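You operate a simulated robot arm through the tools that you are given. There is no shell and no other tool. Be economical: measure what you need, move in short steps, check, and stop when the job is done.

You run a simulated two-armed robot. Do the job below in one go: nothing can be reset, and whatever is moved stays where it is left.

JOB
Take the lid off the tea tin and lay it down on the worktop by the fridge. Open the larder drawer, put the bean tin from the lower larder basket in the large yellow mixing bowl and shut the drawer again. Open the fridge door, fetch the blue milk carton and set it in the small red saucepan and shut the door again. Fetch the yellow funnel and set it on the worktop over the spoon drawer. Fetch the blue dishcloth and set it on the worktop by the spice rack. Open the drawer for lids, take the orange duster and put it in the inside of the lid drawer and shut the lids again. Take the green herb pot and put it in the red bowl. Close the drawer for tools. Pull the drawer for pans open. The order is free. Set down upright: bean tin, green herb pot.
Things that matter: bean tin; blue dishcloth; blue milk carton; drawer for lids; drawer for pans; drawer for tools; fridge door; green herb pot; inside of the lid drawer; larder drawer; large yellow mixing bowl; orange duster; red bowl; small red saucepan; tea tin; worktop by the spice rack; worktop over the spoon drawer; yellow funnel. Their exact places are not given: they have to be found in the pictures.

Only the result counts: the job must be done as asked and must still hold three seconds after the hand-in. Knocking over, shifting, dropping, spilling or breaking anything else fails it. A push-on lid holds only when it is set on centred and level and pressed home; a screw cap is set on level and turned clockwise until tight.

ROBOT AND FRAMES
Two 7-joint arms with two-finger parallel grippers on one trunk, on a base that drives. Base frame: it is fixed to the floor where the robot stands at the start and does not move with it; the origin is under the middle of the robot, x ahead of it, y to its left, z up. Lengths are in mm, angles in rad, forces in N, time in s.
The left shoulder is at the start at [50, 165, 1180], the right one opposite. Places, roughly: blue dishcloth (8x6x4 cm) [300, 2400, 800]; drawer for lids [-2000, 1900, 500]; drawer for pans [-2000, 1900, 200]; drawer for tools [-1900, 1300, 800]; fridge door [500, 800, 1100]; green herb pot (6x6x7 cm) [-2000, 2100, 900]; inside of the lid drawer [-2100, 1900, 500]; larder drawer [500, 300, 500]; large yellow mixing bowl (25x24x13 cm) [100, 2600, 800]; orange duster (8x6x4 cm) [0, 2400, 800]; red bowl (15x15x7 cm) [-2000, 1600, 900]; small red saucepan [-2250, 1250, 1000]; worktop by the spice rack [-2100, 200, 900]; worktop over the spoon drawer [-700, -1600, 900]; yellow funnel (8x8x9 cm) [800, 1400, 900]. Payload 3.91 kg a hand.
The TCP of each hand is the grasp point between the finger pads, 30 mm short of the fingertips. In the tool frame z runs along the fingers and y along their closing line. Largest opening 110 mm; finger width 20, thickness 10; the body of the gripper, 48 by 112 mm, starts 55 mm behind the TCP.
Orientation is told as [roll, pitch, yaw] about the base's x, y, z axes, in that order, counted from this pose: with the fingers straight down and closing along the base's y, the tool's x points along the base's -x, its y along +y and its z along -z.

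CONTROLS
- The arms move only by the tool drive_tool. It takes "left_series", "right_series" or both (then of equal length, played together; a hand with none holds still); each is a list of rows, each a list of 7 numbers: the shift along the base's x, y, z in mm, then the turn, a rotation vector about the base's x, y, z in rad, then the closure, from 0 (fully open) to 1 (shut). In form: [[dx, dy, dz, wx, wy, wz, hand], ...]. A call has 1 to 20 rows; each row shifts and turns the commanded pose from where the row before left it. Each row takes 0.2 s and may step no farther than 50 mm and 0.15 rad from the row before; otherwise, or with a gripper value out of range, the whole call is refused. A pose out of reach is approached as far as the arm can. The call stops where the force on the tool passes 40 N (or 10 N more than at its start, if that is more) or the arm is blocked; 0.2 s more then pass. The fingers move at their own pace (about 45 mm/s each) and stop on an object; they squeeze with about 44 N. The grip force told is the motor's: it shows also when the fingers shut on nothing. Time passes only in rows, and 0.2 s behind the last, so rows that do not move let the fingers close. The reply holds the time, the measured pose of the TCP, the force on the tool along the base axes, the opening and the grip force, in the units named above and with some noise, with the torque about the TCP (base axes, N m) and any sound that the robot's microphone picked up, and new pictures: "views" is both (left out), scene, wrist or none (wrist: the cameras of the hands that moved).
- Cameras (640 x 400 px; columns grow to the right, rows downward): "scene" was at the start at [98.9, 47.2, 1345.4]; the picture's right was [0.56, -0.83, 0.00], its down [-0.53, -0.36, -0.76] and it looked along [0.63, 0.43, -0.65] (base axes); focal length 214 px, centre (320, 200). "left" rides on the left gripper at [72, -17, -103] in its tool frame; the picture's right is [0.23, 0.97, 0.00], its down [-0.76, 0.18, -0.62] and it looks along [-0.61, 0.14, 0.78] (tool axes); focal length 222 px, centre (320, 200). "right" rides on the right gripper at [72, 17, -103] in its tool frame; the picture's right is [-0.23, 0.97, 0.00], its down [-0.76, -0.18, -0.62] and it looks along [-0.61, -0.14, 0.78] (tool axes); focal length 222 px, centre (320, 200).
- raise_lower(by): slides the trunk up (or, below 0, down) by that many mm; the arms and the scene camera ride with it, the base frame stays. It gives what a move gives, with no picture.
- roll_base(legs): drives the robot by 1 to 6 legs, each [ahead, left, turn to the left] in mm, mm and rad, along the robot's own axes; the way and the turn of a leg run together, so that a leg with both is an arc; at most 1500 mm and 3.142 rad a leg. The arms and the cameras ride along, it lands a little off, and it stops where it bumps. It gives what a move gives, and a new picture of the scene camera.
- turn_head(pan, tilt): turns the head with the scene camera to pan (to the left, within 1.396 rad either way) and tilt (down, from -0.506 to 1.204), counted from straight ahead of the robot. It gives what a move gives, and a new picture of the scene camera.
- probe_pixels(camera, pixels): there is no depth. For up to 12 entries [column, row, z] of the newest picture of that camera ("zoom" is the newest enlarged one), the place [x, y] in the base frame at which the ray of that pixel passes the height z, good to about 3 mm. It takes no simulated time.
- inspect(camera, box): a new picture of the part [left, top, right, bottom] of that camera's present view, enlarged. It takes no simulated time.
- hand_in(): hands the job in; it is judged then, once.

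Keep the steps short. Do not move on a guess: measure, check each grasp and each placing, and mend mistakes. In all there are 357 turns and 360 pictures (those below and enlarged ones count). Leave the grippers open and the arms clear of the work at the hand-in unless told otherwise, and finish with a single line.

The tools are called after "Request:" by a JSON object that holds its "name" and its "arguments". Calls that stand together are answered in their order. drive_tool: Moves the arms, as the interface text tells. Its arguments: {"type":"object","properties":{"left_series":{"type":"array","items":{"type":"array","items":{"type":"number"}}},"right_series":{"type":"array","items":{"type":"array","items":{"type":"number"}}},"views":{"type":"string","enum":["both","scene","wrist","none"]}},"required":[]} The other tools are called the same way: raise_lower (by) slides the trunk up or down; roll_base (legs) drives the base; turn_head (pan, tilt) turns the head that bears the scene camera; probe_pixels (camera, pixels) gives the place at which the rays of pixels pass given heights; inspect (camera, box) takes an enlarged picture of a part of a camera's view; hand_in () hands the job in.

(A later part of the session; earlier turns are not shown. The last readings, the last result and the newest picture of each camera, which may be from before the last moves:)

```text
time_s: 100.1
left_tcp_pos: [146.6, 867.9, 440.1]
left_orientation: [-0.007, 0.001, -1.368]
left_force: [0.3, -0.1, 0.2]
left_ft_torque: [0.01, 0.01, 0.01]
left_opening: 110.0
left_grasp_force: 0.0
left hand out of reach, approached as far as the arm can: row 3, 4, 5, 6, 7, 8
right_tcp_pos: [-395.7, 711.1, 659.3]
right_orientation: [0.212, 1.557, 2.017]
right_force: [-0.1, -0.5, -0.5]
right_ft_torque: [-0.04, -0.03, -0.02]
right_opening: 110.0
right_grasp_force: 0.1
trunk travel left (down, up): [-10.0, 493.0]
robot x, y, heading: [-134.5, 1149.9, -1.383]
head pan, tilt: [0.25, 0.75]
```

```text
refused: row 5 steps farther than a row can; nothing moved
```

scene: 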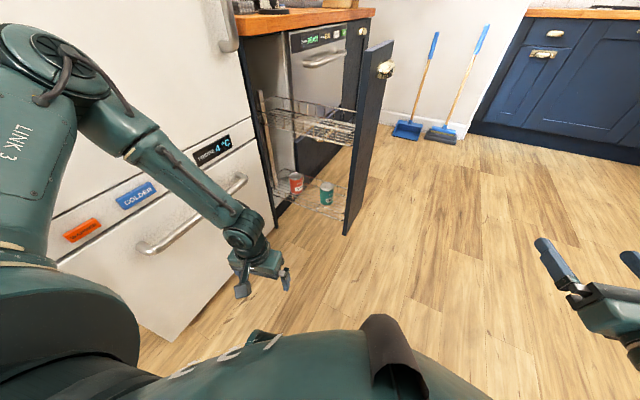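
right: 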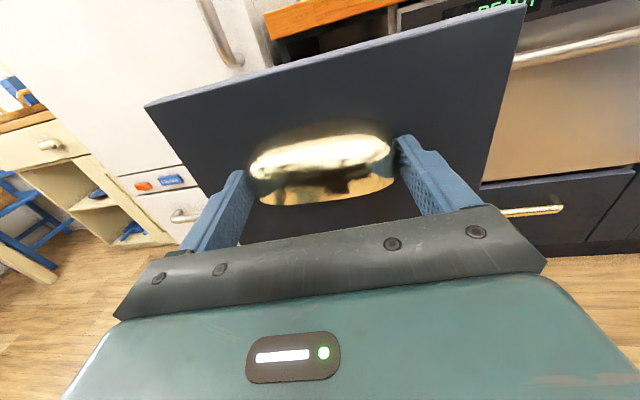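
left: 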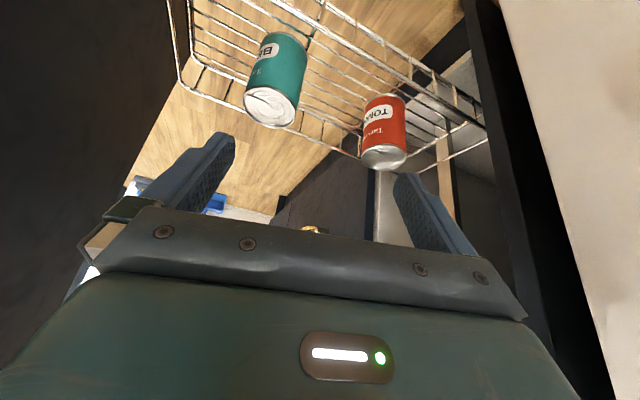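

Request:
{"name": "drive_tool", "arguments": {"left_series": [[15, 0, 45, 0, 0, 0, 0], [15, 0, 45, 0, 0, 0, 0], [15, 0, 45, 0, 0, 0, 0], [15, 0, 45, 0, 0, 0, 0], [15, 10, 45, 0, 0, 0, 0], [15, 10, 45, 0, 0, 0, 0], [0, 10, 45, 0, 0, 0, 0], [0, 10, 45, 0, 0, 0, 0], [0, 0, 20, 0, 0, 0, 0]], "views": "scene"}}

```text
time_s: 102.1
left_tcp_pos: [238.9, 908.1, 819.7]
left_orientation: [-0.008, 0.002, -1.368]
left_force: [-0.4, 0.5, 0.1]
left_ft_torque: [-0.02, 0.02, 0.02]
left_opening: 110.1
left_grasp_force: 0.1
right_tcp_pos: [-396.1, 711.0, 659.6]
right_orientation: [0.207, 1.555, 2.008]
right_force: [-0.6, -0.1, -0.3]
right_ft_torque: [-0.01, 0.02, -0.01]
right_opening: 110.1
right_grasp_force: 0.0
trunk travel left (down, up): [-10.0, 493.0]
robot x, y, heading: [-132.8, 1147.7, -1.387]
head pan, tilt: [0.25, 0.75]
```

scene: 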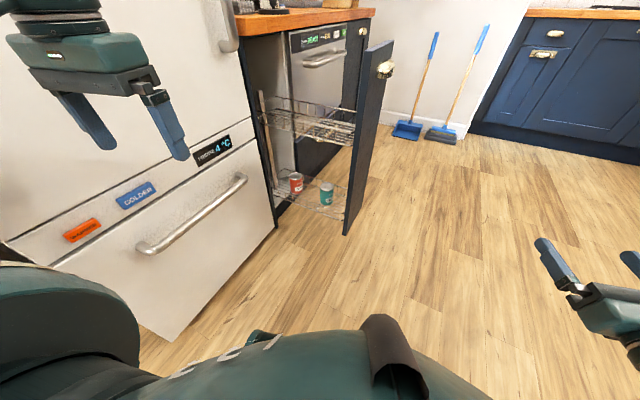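

Request:
{"name": "drive_tool", "arguments": {"left_series": [[-26, -35, 0, 0, 0, 0, 0], [-26, -35, 0, 0, 0, 0, 0], [-26, -35, 0, 0, 0, 0, 0], [-26, -35, 0, 0, 0, 0, 0], [-26, -33, 0, 0, 0, 0, 0], [0, 0, -45, 0, 0, 0, 0], [0, 0, -45, 0, 0, 0, 0], [0, 0, -45, 0, 0, 0, 0], [0, 0, -45, 0, 0, 0, 0], [0, 0, -45, 0, 0, 0, 0], [0, 0, -45, 0, 0, 0, 0], [0, 0, -45, 0, 0, 0, 0]], "views": "scene"}}

```text
time_s: 104.7
left_tcp_pos: [124.6, 755.0, 518.8]
left_orientation: [-0.009, 0.001, -1.368]
left_force: [0.3, -0.3, 0.5]
left_ft_torque: [-0.01, -0.01, 0.0]
left_opening: 110.2
left_grasp_force: 0.1
left hand out of reach, approached as far as the arm can: row 11, 12
right_tcp_pos: [-396.6, 710.5, 658.4]
right_orientation: [0.19, 1.556, 1.994]
right_force: [0.1, -0.3, 0.0]
right_ft_torque: [0.02, -0.01, 0.0]
right_opening: 110.0
right_grasp_force: 0.0
trunk travel left (down, up): [-10.0, 493.0]
robot x, y, heading: [-132.7, 1149.8, -1.381]
head pan, tilt: [0.25, 0.75]
```

scene: 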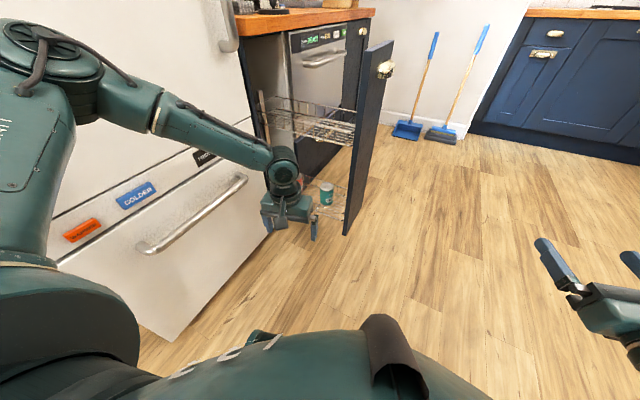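

Now the posture is sane; the limit is simply radius. I pitch the hand 30° and lower it here, then I'll drive in.

Request:
{"name": "drive_tool", "arguments": {"left_series": [[0, 0, 20, -0.128, -0.0246, 0, 0], [0, 0, 0, -0.128, -0.0246, 0, 0], [0, 0, 0, -0.128, -0.0246, 0, 0], [0, 0, 0, -0.128, -0.0246, 0, 0], [0, 0, -40, 0, 0, 0, 0], [0, 0, -40, 0, 0, 0, 0], [0, 0, -40, 0, 0, 0, 0], [0, 0, -35, 0, 0, 0, 0], [0, 0, 0, 0, 0, 0, 0]], "views": "both"}}

```text
time_s: 106.7
left_tcp_pos: [173.1, 774.4, 460.2]
left_orientation: [-0.016, -0.521, -1.362]
left_force: [-0.1, 0.2, 0.1]
left_ft_torque: [-0.01, 0.02, -0.01]
left_opening: 110.0
left_grasp_force: 0.0
left hand out of reach, approached as far as the arm can: row 6, 7, 8
right_tcp_pos: [-397.6, 710.9, 658.9]
right_orientation: [0.186, 1.556, 1.99]
right_force: [-0.3, 0.4, -0.8]
right_ft_torque: [0.01, -0.01, 0.03]
right_opening: 109.9
right_grasp_force: 0.1
trunk travel left (down, up): [-10.0, 493.0]
robot x, y, heading: [-133.4, 1148.1, -1.39]
head pan, tilt: [0.25, 0.75]
```

scene: 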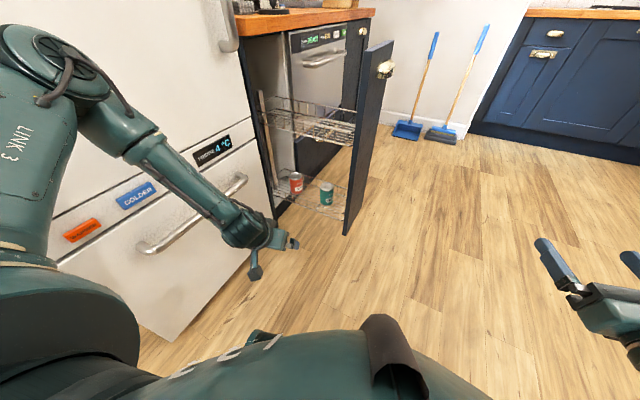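
left: 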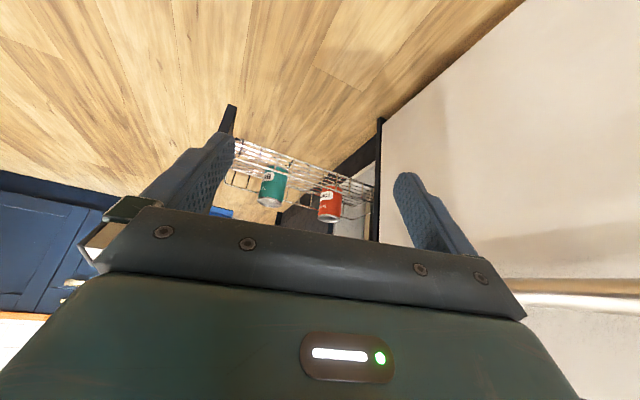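

Left arm has a posture wall at z≈450. The right arm is in an elbow-low posture, so I test it: lower while pitching down.

Request:
{"name": "drive_tool", "arguments": {"right_series": [[0, 0, -40, 0.098, 0.018, 0, 0], [0, 0, -40, 0.098, 0.018, 0, 0], [0, 0, -40, 0.098, 0.018, 0, 0], [0, 0, -40, 0.098, 0.018, 0, 0], [0, 0, -40, 0.098, 0.018, 0, 0], [0, 0, -40, 0.098, 0.018, 0, 0], [0, 0, -40, 0, 0, 0, 0], [0, 0, -40, 0, 0, 0, 0], [0, 0, 0, 0, 0, 0, 0]], "views": "scene"}}

```text
time_s: 108.9
left_tcp_pos: [172.6, 775.8, 463.8]
left_orientation: [-0.027, -0.521, -1.358]
left_force: [-0.2, 0.0, -0.2]
left_ft_torque: [-0.01, 0.01, 0.0]
left_opening: 109.9
left_grasp_force: 0.1
right_tcp_pos: [-394.9, 697.3, 372.2]
right_orientation: [0.01, 1.02, 1.81]
right_force: [-0.4, -0.4, -0.2]
right_ft_torque: [-0.01, 0.03, -0.01]
right_opening: 110.2
right_grasp_force: 0.0
trunk travel left (down, up): [-10.0, 493.0]
robot x, y, heading: [-133.3, 1149.3, -1.386]
head pan, tilt: [0.25, 0.75]
stopped in row 9 (right hand): the arm was blocked; the commanded pose is now the measured one
```

scene: 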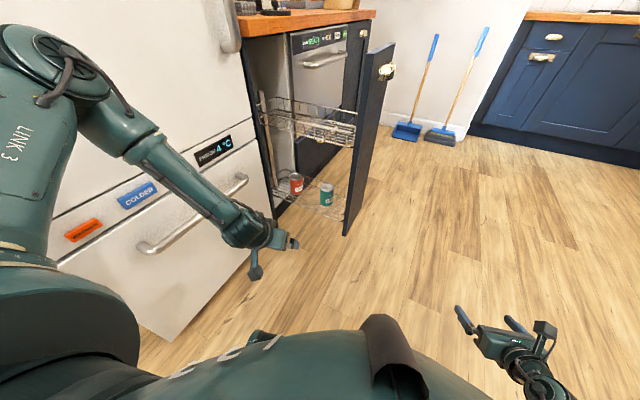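

The right arm can do it, approached from the larder's other side. I raise both hands and drive round, to face +y with the can ahead-right.

Request:
{"name": "drive_tool", "arguments": {"right_series": [[0, 0, 40, 0, 0, 0, 0], [0, 0, 40, 0, 0, 0, 0], [0, 0, 40, 0, 0, 0, 0], [0, 0, 0, 0, 0, 0, 0], [0, 0, 0, 0, 0, 0, 0], [0, 0, 0, 0, 0, 0, 0], [0, 0, 0, 0, 0, 0, 0], [0, 0, 0, 0, 0, 0, 0]], "left_series": [[0, 10, 45, 0.128, 0.0246, 0, 0], [0, 10, 45, 0.128, 0.0246, 0, 0], [0, 10, 45, 0.128, 0.0246, 0, 0], [10, 10, 45, 0.128, 0.0246, 0, 0], [10, 10, 45, 0, 0, 0, 0], [10, 10, 45, 0, 0, 0, 0], [10, 10, 45, 0, 0, 0, 0], [10, 10, 45, 0, 0, 0, 0]], "views": "none"}}

Request:
{"name": "roll_base", "arguments": {"legs": [[0, -400, 0], [1400, 0, 0]]}}

```text
time_s: 110.7
left_tcp_pos: [224.6, 857.6, 822.1]
left_orientation: [-0.005, 0.001, -1.371]
left_force: [-0.2, -0.5, -0.2]
left_ft_torque: [-0.01, -0.02, -0.01]
left_opening: 110.1
left_grasp_force: 0.0
right_tcp_pos: [-395.3, 698.7, 472.3]
right_orientation: [-0.028, 0.997, 1.777]
right_force: [0.5, -0.3, -0.2]
right_ft_torque: [0.03, 0.0, -0.01]
right_opening: 109.7
right_grasp_force: 0.0
trunk travel left (down, up): [-10.0, 493.0]
robot x, y, heading: [-131.6, 1149.0, -1.384]
head pan, tilt: [0.25, 0.75]
```

```text
time_s: 119.8
left_tcp_pos: [99.1, -595.0, 822.2]
left_orientation: [-0.004, 0.0, -1.364]
left_force: [0.7, 0.0, -0.5]
left_ft_torque: [0.0, -0.02, -0.03]
left_opening: 109.9
left_grasp_force: 0.1
right_tcp_pos: [-520.4, -756.6, 472.9]
right_orientation: [-0.027, 1.001, 1.783]
right_force: [-0.4, 0.2, 0.2]
right_ft_torque: [-0.03, -0.03, 0.01]
right_opening: 109.9
right_grasp_force: 0.1
trunk travel left (down, up): [-10.0, 493.0]
robot x, y, heading: [-256.6, -301.8, -1.377]
head pan, tilt: [0.25, 0.75]
```

scene: 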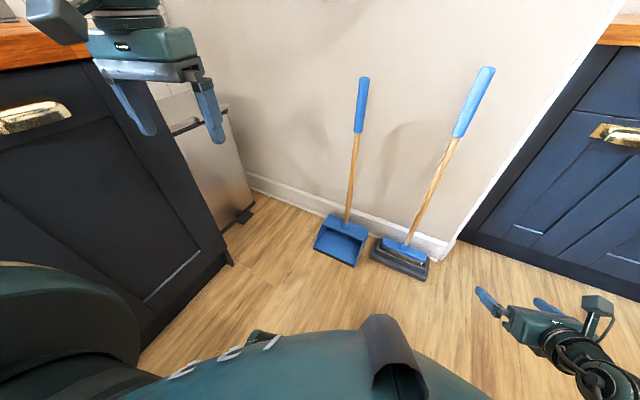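

I shift 350 mm away from the cabinets before turning, then turn to face +y.

Request:
{"name": "roll_base", "arguments": {"legs": [[-100, -350, 0], [0, 0, 2.95]]}}

```text
time_s: 129.1
left_tcp_pos: [-926.4, 75.4, 822.5]
left_orientation: [-0.006, 0.003, 1.612]
left_force: [0.2, -0.4, 0.2]
left_ft_torque: [0.0, -0.02, -0.02]
left_opening: 110.0
left_grasp_force: 0.0
right_tcp_pos: [-289.0, 131.3, 473.2]
right_orientation: [-0.027, 0.997, -1.523]
right_force: [0.3, 0.3, 0.1]
right_ft_torque: [-0.01, -0.03, -0.01]
right_opening: 110.2
right_grasp_force: 0.0
trunk travel left (down, up): [-10.0, 493.0]
robot x, y, heading: [-621.4, -274.5, 1.597]
head pan, tilt: [0.25, 0.75]
```

scene: 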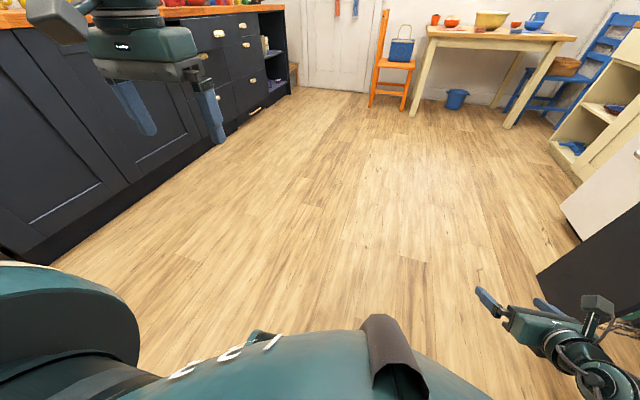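

Request:
{"name": "roll_base", "arguments": {"legs": [[0, 0, -0.026], [0, -470, 0]]}}

Request:
{"name": "turn_head", "arguments": {"pan": -0.6, "tilt": 0.75}}

Request:
{"name": "inspect", "arguments": {"camera": "right", "box": [0, 0, 640, 400]}}

```text
time_s: 132.2
left_tcp_pos: [-448.6, 83.2, 822.1]
left_orientation: [-0.006, 0.001, 1.585]
left_force: [-0.8, -0.6, -0.1]
left_ft_torque: [-0.05, 0.02, 0.0]
left_opening: 109.9
left_grasp_force: 0.0
right_tcp_pos: [188.7, 121.8, 473.4]
right_orientation: [-0.026, 0.999, -1.549]
right_force: [0.1, 1.0, -0.7]
right_ft_torque: [-0.02, -0.01, -0.01]
right_opening: 109.9
right_grasp_force: 0.1
trunk travel left (down, up): [-10.0, 493.0]
robot x, y, heading: [-152.2, -270.9, 1.574]
head pan, tilt: [0.25, 0.75]
```

scene: 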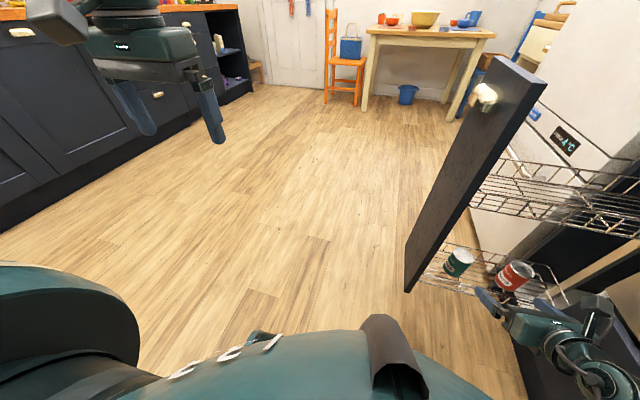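

```text
time_s: 133.4
left_tcp_pos: [-449.2, 82.2, 822.3]
left_orientation: [-0.005, 0.001, 1.588]
left_force: [-0.2, 0.6, -0.5]
left_ft_torque: [-0.01, 0.02, 0.04]
left_opening: 110.0
left_grasp_force: 0.1
right_tcp_pos: [190.2, 122.0, 472.8]
right_orientation: [-0.027, 0.996, -1.55]
right_force: [-0.7, 0.1, 1.4]
right_ft_torque: [-0.03, 0.01, -0.02]
right_opening: 110.0
right_grasp_force: 0.0
trunk travel left (down, up): [-10.0, 493.0]
robot x, y, heading: [-149.9, -270.8, 1.567]
head pan, tilt: [-0.6, 0.75]
```

scene: 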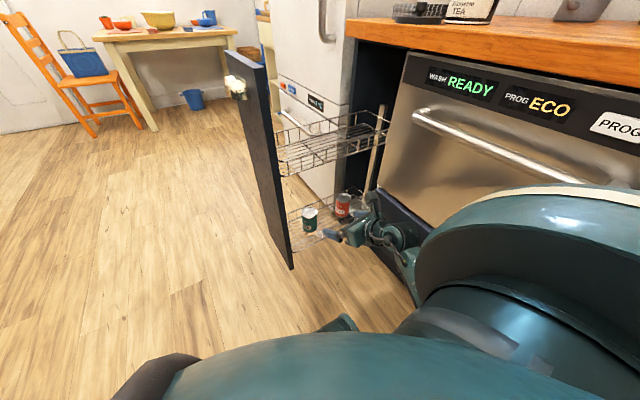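

```text
1.00 times, centred on (320, 200) of right
```

zoom: 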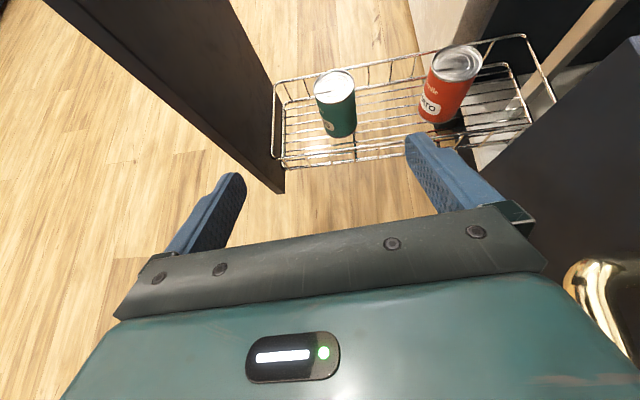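

Fine view: the bean can at (336,103). I measure it from here.

Request:
{"name": "probe_pixels", "arguments": {"camera": "zoom", "pixels": [[333, 86, 300], [333, 86, 313], [343, 130, 205], [343, 130, 190], [315, 95, 300], [355, 84, 300], [277, 168, 240], [277, 168, 200], [278, 82, 240], [400, 148, 240], [452, 60, 313]]}}

Request:
{"name": "probe_pixels", "arguments": {"camera": "scene", "pixels": [[310, 213, 300], [310, 213, 313], [310, 213, 325], [309, 231, 205], [309, 231, 190]]}}

```text
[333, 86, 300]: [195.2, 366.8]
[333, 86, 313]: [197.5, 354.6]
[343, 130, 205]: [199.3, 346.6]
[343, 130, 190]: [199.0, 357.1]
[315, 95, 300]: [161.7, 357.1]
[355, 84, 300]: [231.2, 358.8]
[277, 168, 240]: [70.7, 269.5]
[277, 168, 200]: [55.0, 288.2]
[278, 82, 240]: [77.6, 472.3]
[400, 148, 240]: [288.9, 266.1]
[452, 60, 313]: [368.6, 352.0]
```

```text
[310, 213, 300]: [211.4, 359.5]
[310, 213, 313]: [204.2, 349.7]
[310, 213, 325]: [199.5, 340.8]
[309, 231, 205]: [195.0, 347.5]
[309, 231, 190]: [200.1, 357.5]
```

Can centre (198,345), top ≈318. I bring the right hand inward, pitch it a bit more, then shift the base right and ahead.

Request:
{"name": "drive_tool", "arguments": {"right_series": [[-30, 0, 0, -0.15, 0, 0, 0], [-40, 0, 0, -0.15, 0, 0, 0], [-40, 0, 0, 0, 0, 0, 0], [0, 0, 0, 0, 0, 0, 0]], "views": "none"}}

Request:
{"name": "roll_base", "arguments": {"legs": [[0, -115, 0], [60, 0, 0]]}}

Request:
{"name": "inspect", "arguments": {"camera": "right", "box": [0, 0, 640, 400]}}

```text
time_s: 134.4
left_tcp_pos: [-447.5, 81.7, 822.2]
left_orientation: [-0.001, 0.0, 1.589]
left_force: [-0.3, 0.1, 0.8]
left_ft_torque: [0.03, 0.03, 0.01]
left_opening: 109.9
left_grasp_force: 0.1
right_tcp_pos: [109.7, 121.6, 470.6]
right_orientation: [-0.038, 0.7, -1.56]
right_force: [-0.4, 0.2, 0.1]
right_ft_torque: [0.0, -0.02, -0.02]
right_opening: 110.1
right_grasp_force: 0.0
right hand out of reach, approached as far as the arm can: row 3
trunk travel left (down, up): [-10.0, 493.0]
robot x, y, heading: [-149.2, -273.7, 1.568]
head pan, tilt: [-0.6, 0.75]
```

```text
time_s: 135.7
left_tcp_pos: [-339.7, 81.5, 822.6]
left_orientation: [-0.004, 0.0, 1.592]
left_force: [-0.6, -0.1, -0.5]
left_ft_torque: [0.03, -0.01, 0.0]
left_opening: 109.8
left_grasp_force: 0.0
right_tcp_pos: [202.3, 123.8, 468.7]
right_orientation: [-0.112, 0.698, -1.614]
right_force: [-0.3, 0.6, 0.2]
right_ft_torque: [0.03, 0.01, 0.0]
right_opening: 109.9
right_grasp_force: 0.0
trunk travel left (down, up): [-10.0, 493.0]
robot x, y, heading: [-44.4, -271.1, 1.578]
head pan, tilt: [-0.6, 0.75]
stopped in leg 1: the robot was blocked; the commanded pose is now the measured one
```

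scene: 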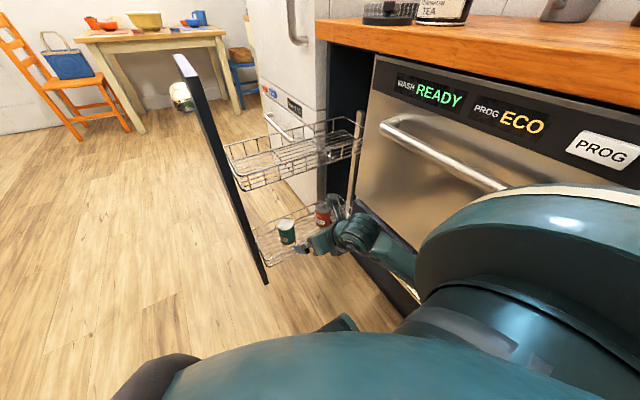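

```text
1.00 times, centred on (320, 200) of right
```

zoom: 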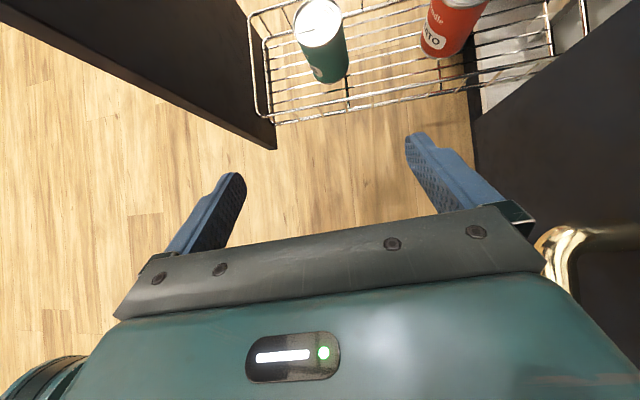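

The right elbow touched the cabinet. I back off 35 mm and go ahead 140 mm.

Request:
{"name": "roll_base", "arguments": {"legs": [[0, 35, 0], [130, 0, 0]]}}

Request:
{"name": "inspect", "arguments": {"camera": "right", "box": [0, 0, 640, 400]}}

```text
time_s: 137.6
left_tcp_pos: [-371.3, 214.7, 822.9]
left_orientation: [-0.003, 0.001, 1.589]
left_force: [0.2, 0.5, 0.1]
left_ft_torque: [-0.02, 0.02, 0.03]
left_opening: 110.0
left_grasp_force: 0.2
right_tcp_pos: [166.7, 252.8, 469.5]
right_orientation: [-0.111, 0.695, -1.611]
right_force: [1.2, -0.5, -0.2]
right_ft_torque: [0.07, -0.01, -0.03]
right_opening: 110.1
right_grasp_force: 0.1
trunk travel left (down, up): [-10.0, 493.0]
robot x, y, heading: [-76.3, -140.3, 1.571]
head pan, tilt: [-0.6, 0.75]
stopped in leg 2: the force on the tool passed its limit (the readings are from after the stop); the commanded pose is now the measured one
```

scene: 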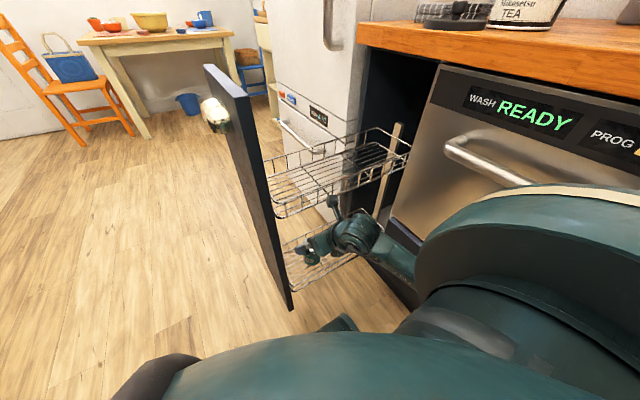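

```text
1.00 times, centred on (320, 200) of right
```

zoom: 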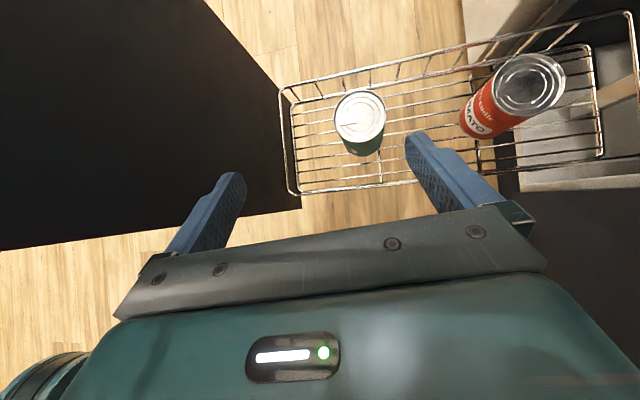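

The wrist camera likely met the upper basket's rim. I back off, lower the hand to z≈400 and fix its yaw.

Request:
{"name": "roll_base", "arguments": {"legs": [[-40, 0, 0]]}}

Request:
{"name": "drive_tool", "arguments": {"right_series": [[10, 0, -20, 0, 0, 0, 0], [10, 0, -30, 0, 0, 0.04, 0], [8, 0, -30, 0, 0, 0, 0], [0, 0, 0, 0, 0, 0, 0]], "views": "both"}}

```text
time_s: 138.5
left_tcp_pos: [-373.8, 175.2, 821.8]
left_orientation: [-0.001, 0.001, 1.59]
left_force: [-0.8, 0.1, 0.9]
left_ft_torque: [0.01, -0.03, -0.02]
left_opening: 110.1
left_grasp_force: 0.1
right_tcp_pos: [167.5, 212.7, 470.2]
right_orientation: [-0.11, 0.692, -1.614]
right_force: [-0.1, -0.4, 0.2]
right_ft_torque: [0.01, 0.03, -0.01]
right_opening: 110.0
right_grasp_force: 0.1
trunk travel left (down, up): [-10.0, 493.0]
robot x, y, heading: [-76.8, -177.9, 1.568]
head pan, tilt: [-0.6, 0.75]
```

scene: 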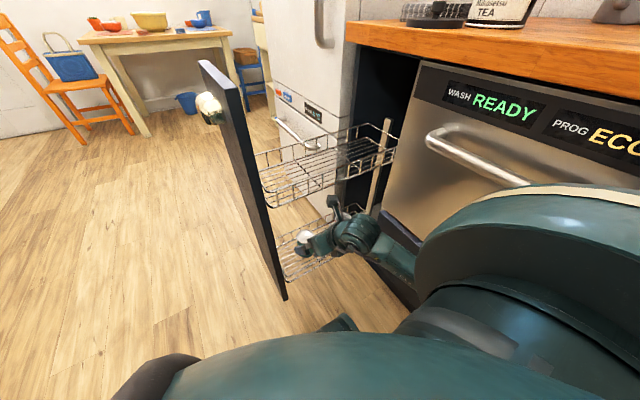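

```text
time_s: 139.5
left_tcp_pos: [-372.9, 175.2, 822.9]
left_orientation: [-0.002, 0.001, 1.59]
left_force: [0.6, -1.1, 0.0]
left_ft_torque: [0.01, 0.0, 0.03]
left_opening: 109.9
left_grasp_force: 0.1
right_tcp_pos: [194.9, 212.4, 390.0]
right_orientation: [-0.112, 0.694, -1.572]
right_force: [-0.2, 0.4, 0.3]
right_ft_torque: [0.01, -0.04, -0.03]
right_opening: 110.3
right_grasp_force: 0.0
trunk travel left (down, up): [-10.0, 493.0]
robot x, y, heading: [-78.3, -181.6, 1.568]
head pan, tilt: [-0.6, 0.75]
```

scene: 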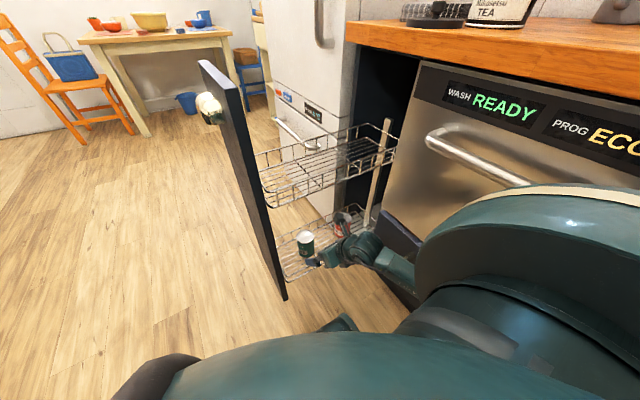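
right: 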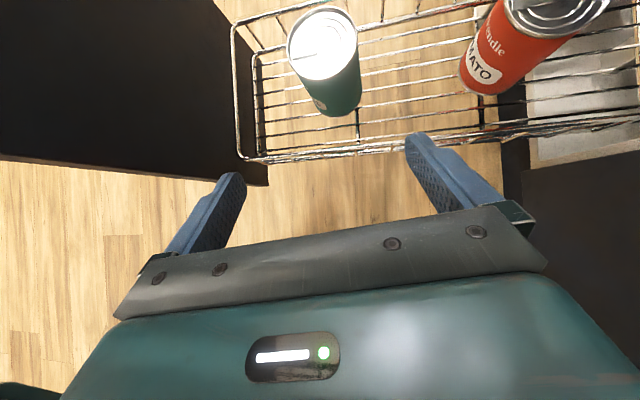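

Request:
{"name": "drive_tool", "arguments": {"right_series": [[0, 0, -10, 0, -0.086, -0.072, 0], [0, 0, 0, 0, 0, 0, 0]], "views": "wrist"}}

Request:
{"name": "probe_pixels", "arguments": {"camera": "right", "pixels": [[320, 40, 318], [290, 45, 318], [355, 40, 318]]}}

```text
time_s: 140.1
left_tcp_pos: [-372.1, 174.5, 824.1]
left_orientation: [-0.001, 0.003, 1.591]
left_force: [0.1, 0.4, -1.1]
left_ft_torque: [0.02, 0.02, 0.03]
left_opening: 109.8
left_grasp_force: 0.0
right_tcp_pos: [200.5, 219.3, 393.5]
right_orientation: [-0.086, 0.732, -1.569]
right_force: [0.2, -0.1, -0.1]
right_ft_torque: [0.05, 0.02, -0.01]
right_opening: 109.9
right_grasp_force: 0.0
right hand out of reach, approached as far as the arm can: row 1
trunk travel left (down, up): [-10.0, 493.0]
robot x, y, heading: [-79.4, -178.0, 1.573]
head pan, tilt: [-0.6, 0.75]
```

right: 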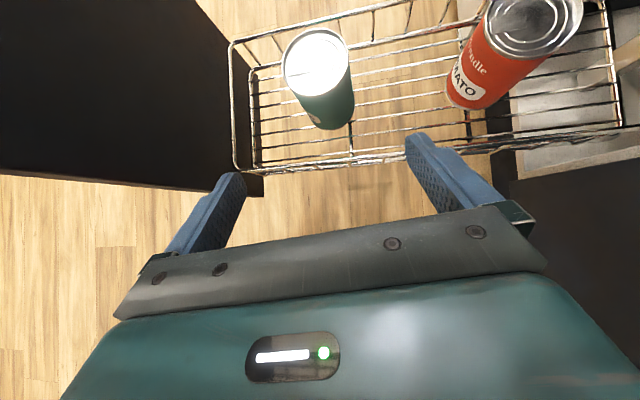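

```text
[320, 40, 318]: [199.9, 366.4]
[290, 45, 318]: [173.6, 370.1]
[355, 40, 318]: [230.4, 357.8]
```

Request:
{"name": "roll_base", "arguments": {"legs": [[70, 0, 0]]}}

Request:
{"name": "drive_tool", "arguments": {"right_series": [[0, 15, -10, 0, -0.05, -0.04, 0], [0, 10, -10, 0, 0, 0, 0], [0, 0, 0, 0, 0, 0, 0]], "views": "both"}}

```text
time_s: 141.1
left_tcp_pos: [-372.5, 243.7, 822.6]
left_orientation: [-0.003, 0.0, 1.587]
left_force: [-0.2, 0.3, -0.7]
left_ft_torque: [-0.01, -0.02, 0.0]
left_opening: 110.0
left_grasp_force: 0.1
right_tcp_pos: [201.7, 287.4, 393.6]
right_orientation: [-0.087, 0.733, -1.57]
right_force: [-0.2, 0.1, -0.8]
right_ft_torque: [0.01, 0.0, -0.03]
right_opening: 110.1
right_grasp_force: 0.2
trunk travel left (down, up): [-10.0, 493.0]
robot x, y, heading: [-75.4, -112.1, 1.575]
head pan, tilt: [-0.6, 0.75]
```

scene: 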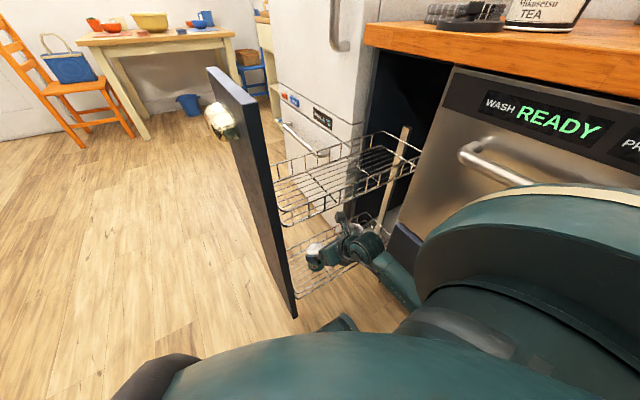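

```text
time_s: 141.9
left_tcp_pos: [-376.0, 243.0, 823.5]
left_orientation: [-0.009, 0.001, 1.588]
left_force: [-0.6, 1.0, 0.3]
left_ft_torque: [0.0, 0.04, 0.06]
left_opening: 109.9
left_grasp_force: 0.0
right_tcp_pos: [210.5, 294.2, 381.3]
right_orientation: [-0.039, 0.756, -1.551]
right_force: [0.0, -0.9, -0.1]
right_ft_torque: [0.02, 0.0, -0.01]
right_opening: 109.7
right_grasp_force: 0.0
right hand out of reach, approached as far as the arm can: row 1
trunk travel left (down, up): [-10.0, 493.0]
robot x, y, heading: [-78.5, -108.7, 1.575]
head pan, tilt: [-0.6, 0.75]
```

scene: 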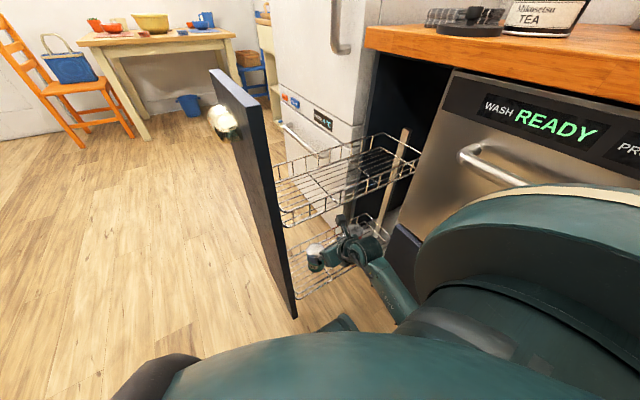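
right: 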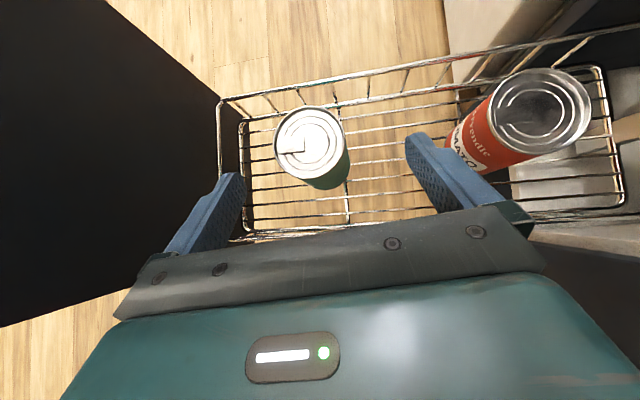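

Now straddle the can: x −12, forward 45 and down 60, then check.

Request:
{"name": "drive_tool", "arguments": {"right_series": [[-6, 10, -10, 0, 0, 0, 0], [-6, 15, -20, 0, 0, 0, 0], [0, 15, -20, 0, 0, 0, 0], [0, 5, -10, 0, 0, 0, 0], [0, 0, 0, 0, 0, 0, 0]], "views": "both"}}

```text
time_s: 143.3
left_tcp_pos: [-379.0, 241.7, 825.0]
left_orientation: [-0.02, -0.004, 1.591]
left_force: [0.3, 0.0, 1.1]
left_ft_torque: [0.04, 0.02, -0.01]
left_opening: 110.2
left_grasp_force: 0.1
right_tcp_pos: [224.2, 310.1, 360.8]
right_orientation: [0.111, 0.779, -1.41]
right_force: [-0.2, 0.2, 0.0]
right_ft_torque: [-0.01, -0.01, -0.02]
right_opening: 110.0
right_grasp_force: 0.2
right hand out of reach, approached as far as the arm can: row 2
trunk travel left (down, up): [-10.0, 493.0]
robot x, y, heading: [-76.4, -107.3, 1.573]
head pan, tilt: [-0.6, 0.75]
stopped in row 5 (right hand): the arm was blocked; the commanded pose is now the measured one
```

scene: 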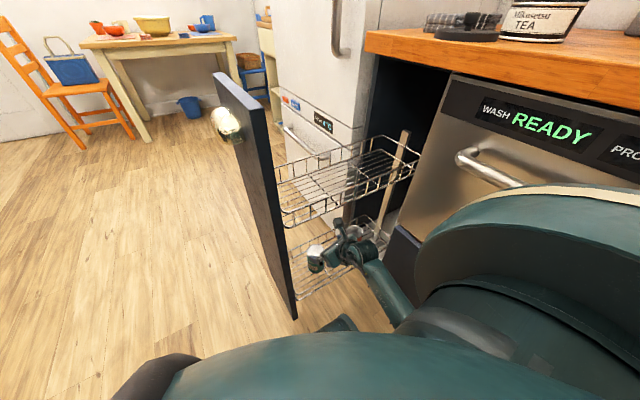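
right: 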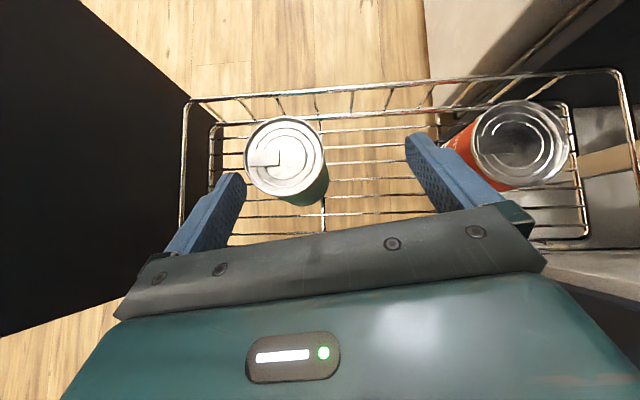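

The arm was blocked again, probably the elbow at the dishwasher. I shift the base left 70 mm and re-aim.

Request:
{"name": "roll_base", "arguments": {"legs": [[0, 60, 0]]}}

Request:
{"name": "turn_head", "arguments": {"pan": -1.2, "tilt": 1.0}}

```text
time_s: 144.2
left_tcp_pos: [-437.9, 240.3, 825.7]
left_orientation: [-0.017, -0.005, 1.59]
left_force: [0.7, -0.6, 0.0]
left_ft_torque: [-0.02, 0.0, -0.01]
left_opening: 109.9
left_grasp_force: 0.0
right_tcp_pos: [166.3, 308.3, 361.3]
right_orientation: [0.11, 0.781, -1.416]
right_force: [-0.1, 0.6, 1.1]
right_ft_torque: [0.03, -0.02, -0.03]
right_opening: 110.2
right_grasp_force: 0.2
trunk travel left (down, up): [-10.0, 493.0]
robot x, y, heading: [-135.9, -106.3, 1.572]
head pan, tilt: [-0.6, 0.75]
```

scene: 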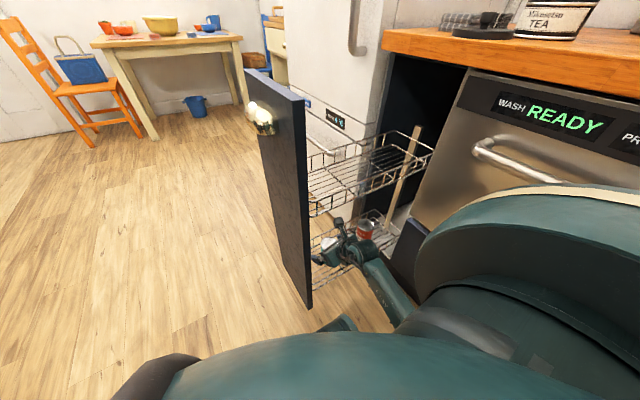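

```text
time_s: 145.2
left_tcp_pos: [-438.8, 240.5, 823.8]
left_orientation: [-0.016, -0.003, 1.591]
left_force: [0.6, -0.2, 0.5]
left_ft_torque: [0.0, 0.01, 0.01]
left_opening: 110.2
left_grasp_force: 0.1
right_tcp_pos: [167.2, 309.6, 364.1]
right_orientation: [0.116, 0.789, -1.41]
right_force: [0.4, -0.5, -0.4]
right_ft_torque: [-0.03, 0.0, 0.02]
right_opening: 109.9
right_grasp_force: 0.1
trunk travel left (down, up): [-10.0, 493.0]
robot x, y, heading: [-133.7, -107.1, 1.57]
head pan, tilt: [-1.201, 1.0]
```

scene: 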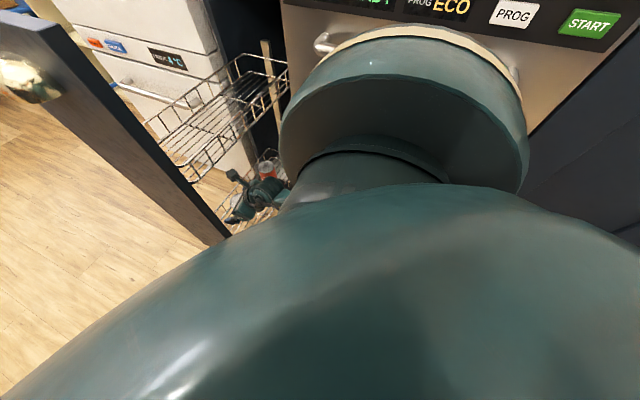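

Request:
{"name": "drive_tool", "arguments": {"right_series": [[15, -5, 10, 0, 0.04, -0.04, 0], [16, -5, 0, 0, 0.04, -0.04, 0], [0, 0, 0, 0, 0, 0, 0]], "views": "wrist"}}

```text
time_s: 146.0
left_tcp_pos: [-438.4, 244.7, 821.7]
left_orientation: [-0.015, 0.005, 1.588]
left_force: [0.3, -0.1, -0.5]
left_ft_torque: [0.02, -0.02, -0.01]
left_opening: 110.1
left_grasp_force: 0.1
right_tcp_pos: [188.9, 299.9, 366.2]
right_orientation: [-0.044, 0.784, -1.613]
right_force: [0.0, -0.3, 0.1]
right_ft_torque: [-0.05, -0.01, 0.0]
right_opening: 109.9
right_grasp_force: 0.0
trunk travel left (down, up): [-10.0, 493.0]
robot x, y, heading: [-132.8, -109.5, 1.568]
head pan, tilt: [-1.201, 1.0]
```

right: 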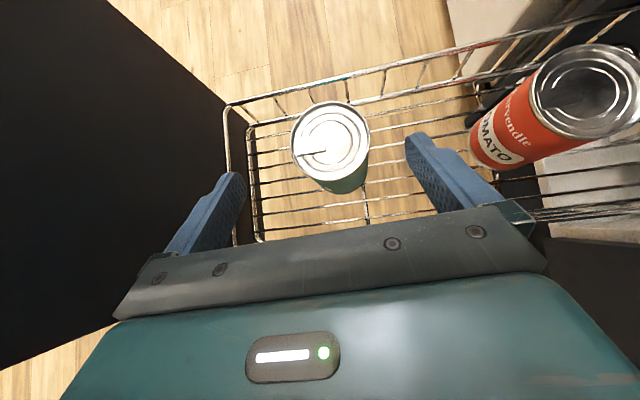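

Aligned again; the can's top at (331,143). I go forward-down along the finger direction.

Request:
{"name": "drive_tool", "arguments": {"right_series": [[4, 10, -10, 0, 0, 0, 0], [4, 10, -12, 0, 0, 0.02, 0], [0, 10, -15, 0, 0, 0.02, 0], [0, 8, -15, 0, 0, 0, 0], [0, 0, 0, 0, 0, 0, 0]], "views": "wrist"}}

```text
time_s: 147.2
left_tcp_pos: [-439.9, 242.5, 823.3]
left_orientation: [-0.017, -0.001, 1.588]
left_force: [-0.1, -0.2, 0.4]
left_ft_torque: [-0.02, -0.02, -0.01]
left_opening: 110.1
left_grasp_force: 0.1
right_tcp_pos: [204.4, 323.8, 307.0]
right_orientation: [-0.009, 0.756, -1.539]
right_force: [0.3, -0.2, 0.4]
right_ft_torque: [-0.02, 0.0, 0.0]
right_opening: 110.1
right_grasp_force: 0.0
trunk travel left (down, up): [-10.0, 493.0]
robot x, y, heading: [-138.2, -108.9, 1.568]
head pan, tilt: [-1.201, 1.0]
```

right: 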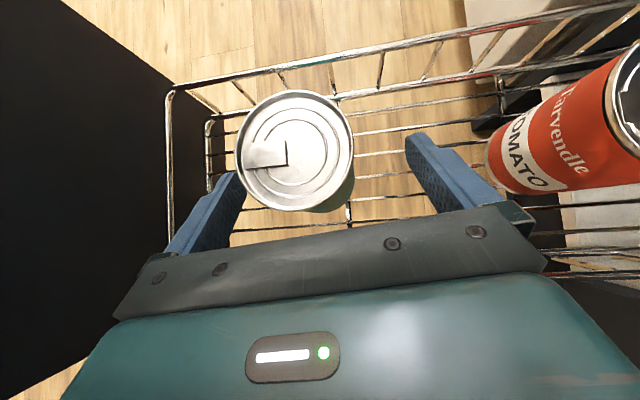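

Request:
{"name": "drive_tool", "arguments": {"right_series": [[-9, 0, 0, 0, 0, 0, 0], [-2, 8, -6, 0, 0, 0, 0], [0, 8, -8, 0, 0, 0, 0], [0, 0, 0, 0, 0, 0, 0]], "views": "wrist"}}

```text
time_s: 148.2
left_tcp_pos: [-438.7, 240.6, 826.4]
left_orientation: [-0.015, -0.005, 1.589]
left_force: [0.0, -0.9, 0.3]
left_ft_torque: [0.01, -0.02, 0.01]
left_opening: 109.8
left_grasp_force: 0.2
right_tcp_pos: [204.0, 331.9, 292.5]
right_orientation: [0.018, 0.747, -1.518]
right_force: [-0.5, -1.1, -0.2]
right_ft_torque: [0.04, 0.01, 0.02]
right_opening: 109.9
right_grasp_force: 0.0
trunk travel left (down, up): [-10.0, 493.0]
robot x, y, heading: [-131.9, -112.7, 1.57]
head pan, tilt: [-1.201, 1.0]
```

right: 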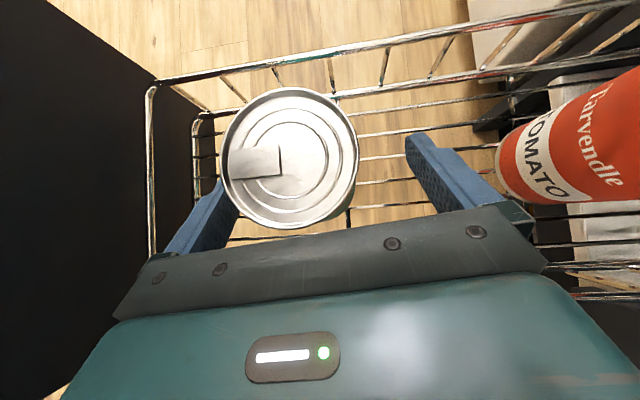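

Request:
{"name": "drive_tool", "arguments": {"right_series": [[-8, 0, 0, 0, 0, 0, 0], [-6, 0, 0, 0, 0, -0.03, 0], [0, 0, 0, 0, 0, 0, 0]], "views": "wrist"}}

```text
time_s: 149.2
left_tcp_pos: [-438.7, 243.8, 822.3]
left_orientation: [-0.021, 0.0, 1.589]
left_force: [-0.1, -0.3, -0.7]
left_ft_torque: [-0.02, -0.01, 0.02]
left_opening: 109.8
left_grasp_force: 0.0
right_tcp_pos: [213.7, 331.9, 296.0]
right_orientation: [0.094, 0.739, -1.489]
right_force: [-0.2, -0.1, 0.2]
right_ft_torque: [-0.01, 0.03, 0.0]
right_opening: 110.3
right_grasp_force: 0.0
trunk travel left (down, up): [-10.0, 493.0]
robot x, y, heading: [-138.0, -104.9, 1.567]
head pan, tilt: [-1.201, 1.0]
stopped in row 3 (right hand): the arm was blocked; the commanded pose is now the measured one
```

right: 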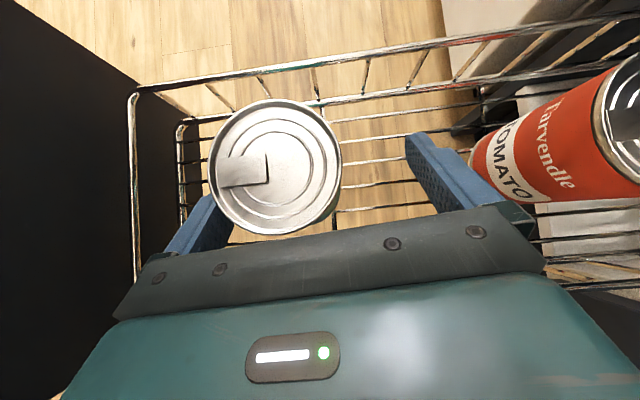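

The arm itself is blocked sideways, so I shift the base left by 18 mm instead.

Request:
{"name": "roll_base", "arguments": {"legs": [[0, 20, 0]]}}

Request:
{"name": "inspect", "arguments": {"camera": "right", "box": [0, 0, 640, 400]}}

```text
time_s: 150.0
left_tcp_pos: [-458.9, 243.1, 824.5]
left_orientation: [-0.016, -0.001, 1.589]
left_force: [0.5, -0.4, 0.1]
left_ft_torque: [0.01, 0.01, -0.01]
left_opening: 109.9
left_grasp_force: 0.1
right_tcp_pos: [193.6, 332.9, 297.1]
right_orientation: [0.094, 0.737, -1.491]
right_force: [0.4, -0.8, -0.3]
right_ft_torque: [0.02, 0.02, 0.01]
right_opening: 110.3
right_grasp_force: 0.1
trunk travel left (down, up): [-10.0, 493.0]
robot x, y, heading: [-156.7, -109.4, 1.571]
head pan, tilt: [-1.201, 1.0]
```

scene: 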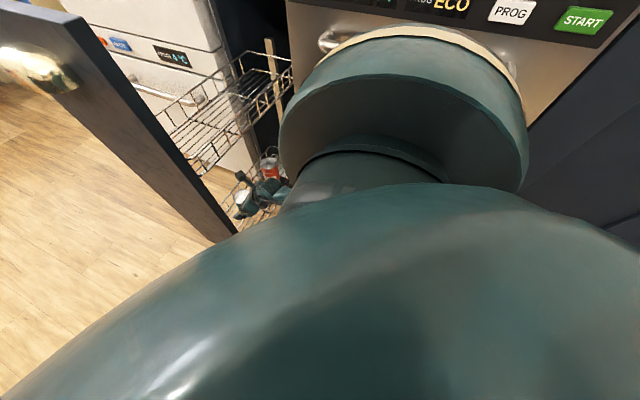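

```text
1.00 times, centred on (320, 200) of right
```

zoom: 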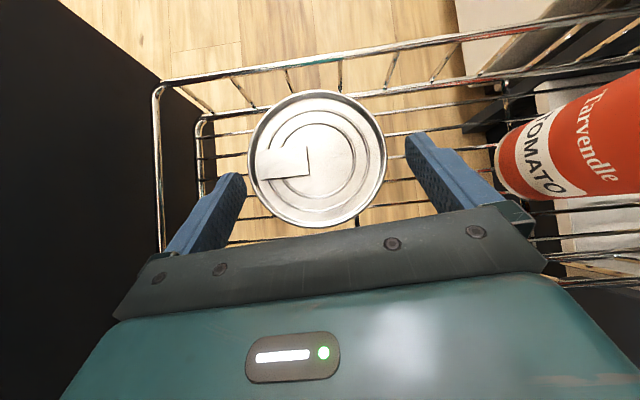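

Centred. I close on the can.

Request:
{"name": "drive_tool", "arguments": {"right_series": [[0, 2, -2, 0, 0, 0, 0.2], [0, 0, 0, 0, 0, 0, 0.35], [0, 0, 0, 0, 0, 0, 0.5], [0, 0, 0, 0, 0, 0, 0.6], [0, 0, 0, 0, 0, 0, 0.6]], "views": "wrist"}}

```text
time_s: 151.2
left_tcp_pos: [-459.2, 242.3, 824.9]
left_orientation: [-0.018, -0.002, 1.588]
left_force: [-0.1, 0.3, 0.1]
left_ft_torque: [0.03, -0.02, -0.02]
left_opening: 109.9
left_grasp_force: 0.1
right_tcp_pos: [193.4, 332.4, 293.7]
right_orientation: [0.094, 0.734, -1.488]
right_force: [-3.9, -2.5, 7.5]
right_ft_torque: [-0.09, 0.51, 0.07]
right_opening: 61.3
right_grasp_force: 44.0
trunk travel left (down, up): [-10.0, 493.0]
robot x, y, heading: [-154.1, -107.7, 1.566]
head pan, tilt: [-1.201, 1.0]
```

right: 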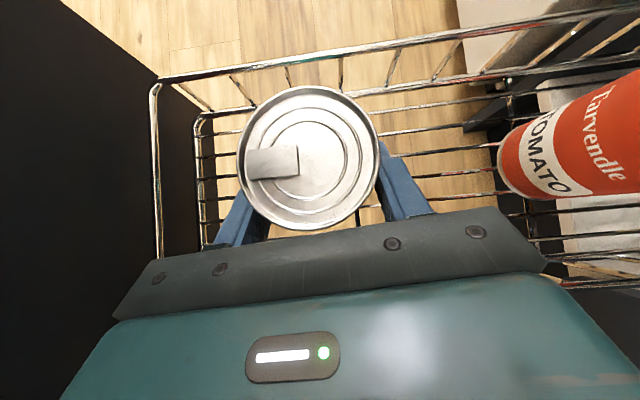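

Can held at 61 mm. I lift with the trunk by 55 mm, then draw back with the base.

Request:
{"name": "raise_lower", "arguments": {"by": 55}}

Request:
{"name": "inspect", "arguments": {"camera": "right", "box": [0, 0, 640, 400]}}

```text
time_s: 152.2
left_tcp_pos: [-451.0, 244.8, 877.3]
left_orientation: [-0.003, 0.002, 1.589]
left_force: [0.7, 0.8, -0.5]
left_ft_torque: [-0.02, -0.04, 0.0]
left_opening: 110.0
left_grasp_force: 0.1
right_tcp_pos: [193.3, 335.8, 338.2]
right_orientation: [0.073, 0.738, -1.504]
right_force: [0.2, 0.6, -2.8]
right_ft_torque: [-0.01, -0.02, 0.01]
right_opening: 61.2
right_grasp_force: 43.8
trunk travel left (down, up): [-65.0, 438.0]
robot x, y, heading: [-158.8, -104.7, 1.573]
head pan, tilt: [-1.201, 1.0]
```

```text
1.00 times, centred on (320, 200) of right
```

zoom: 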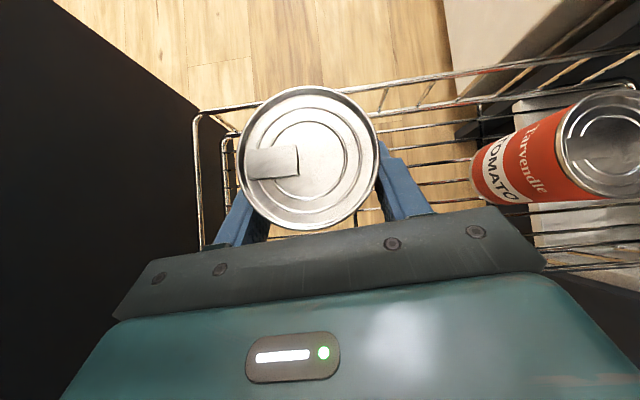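

Lifted. I raise 40 mm more and back out 350 mm.

Request:
{"name": "raise_lower", "arguments": {"by": 40}}

Request:
{"name": "roll_base", "arguments": {"legs": [[-100, 0, 0]]}}

Request:
{"name": "inspect", "arguments": {"camera": "right", "box": [0, 0, 640, 400]}}

```text
time_s: 153.0
left_tcp_pos: [-450.4, 243.9, 917.8]
left_orientation: [-0.002, 0.001, 1.587]
left_force: [-0.3, 0.3, 0.3]
left_ft_torque: [-0.05, 0.0, 0.0]
left_opening: 110.0
left_grasp_force: 0.1
right_tcp_pos: [192.0, 334.6, 378.8]
right_orientation: [0.073, 0.739, -1.503]
right_force: [0.5, 1.0, -2.9]
right_ft_torque: [-0.03, 0.01, 0.0]
right_opening: 61.4
right_grasp_force: 44.2
trunk travel left (down, up): [-105.0, 398.0]
robot x, y, heading: [-152.9, -109.9, 1.572]
head pan, tilt: [-1.201, 1.0]
```

```text
time_s: 154.2
left_tcp_pos: [-452.0, 144.5, 917.7]
left_orientation: [-0.004, 0.002, 1.591]
left_force: [0.3, -0.4, 0.0]
left_ft_torque: [-0.02, -0.01, -0.01]
left_opening: 109.9
left_grasp_force: 0.0
right_tcp_pos: [191.2, 237.5, 379.2]
right_orientation: [0.073, 0.738, -1.501]
right_force: [-0.1, -1.2, -3.2]
right_ft_torque: [-0.03, -0.01, -0.01]
right_opening: 61.1
right_grasp_force: 43.8
trunk travel left (down, up): [-105.0, 398.0]
robot x, y, heading: [-156.8, -207.7, 1.57]
head pan, tilt: [-1.201, 1.0]
```

scene: 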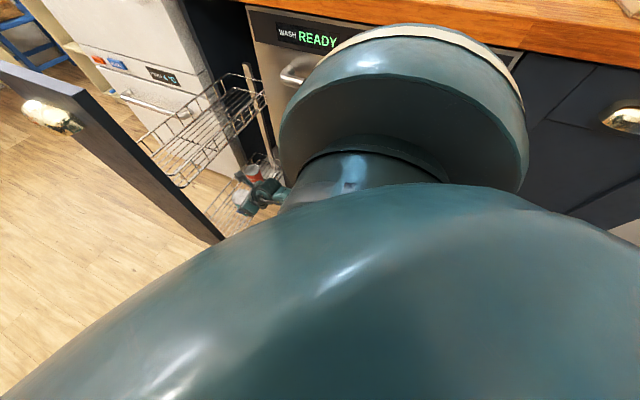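

```text
1.00 times, centred on (320, 200) of right
```

zoom: 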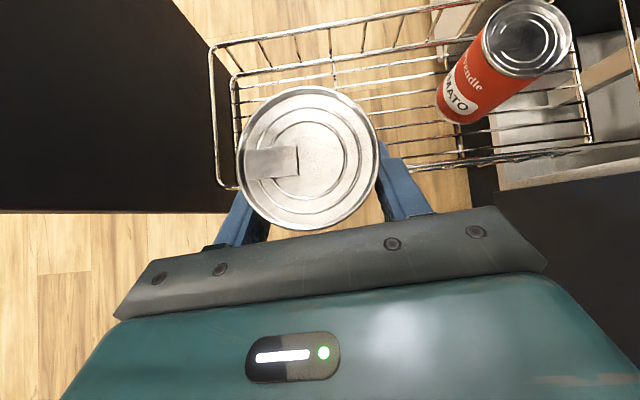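

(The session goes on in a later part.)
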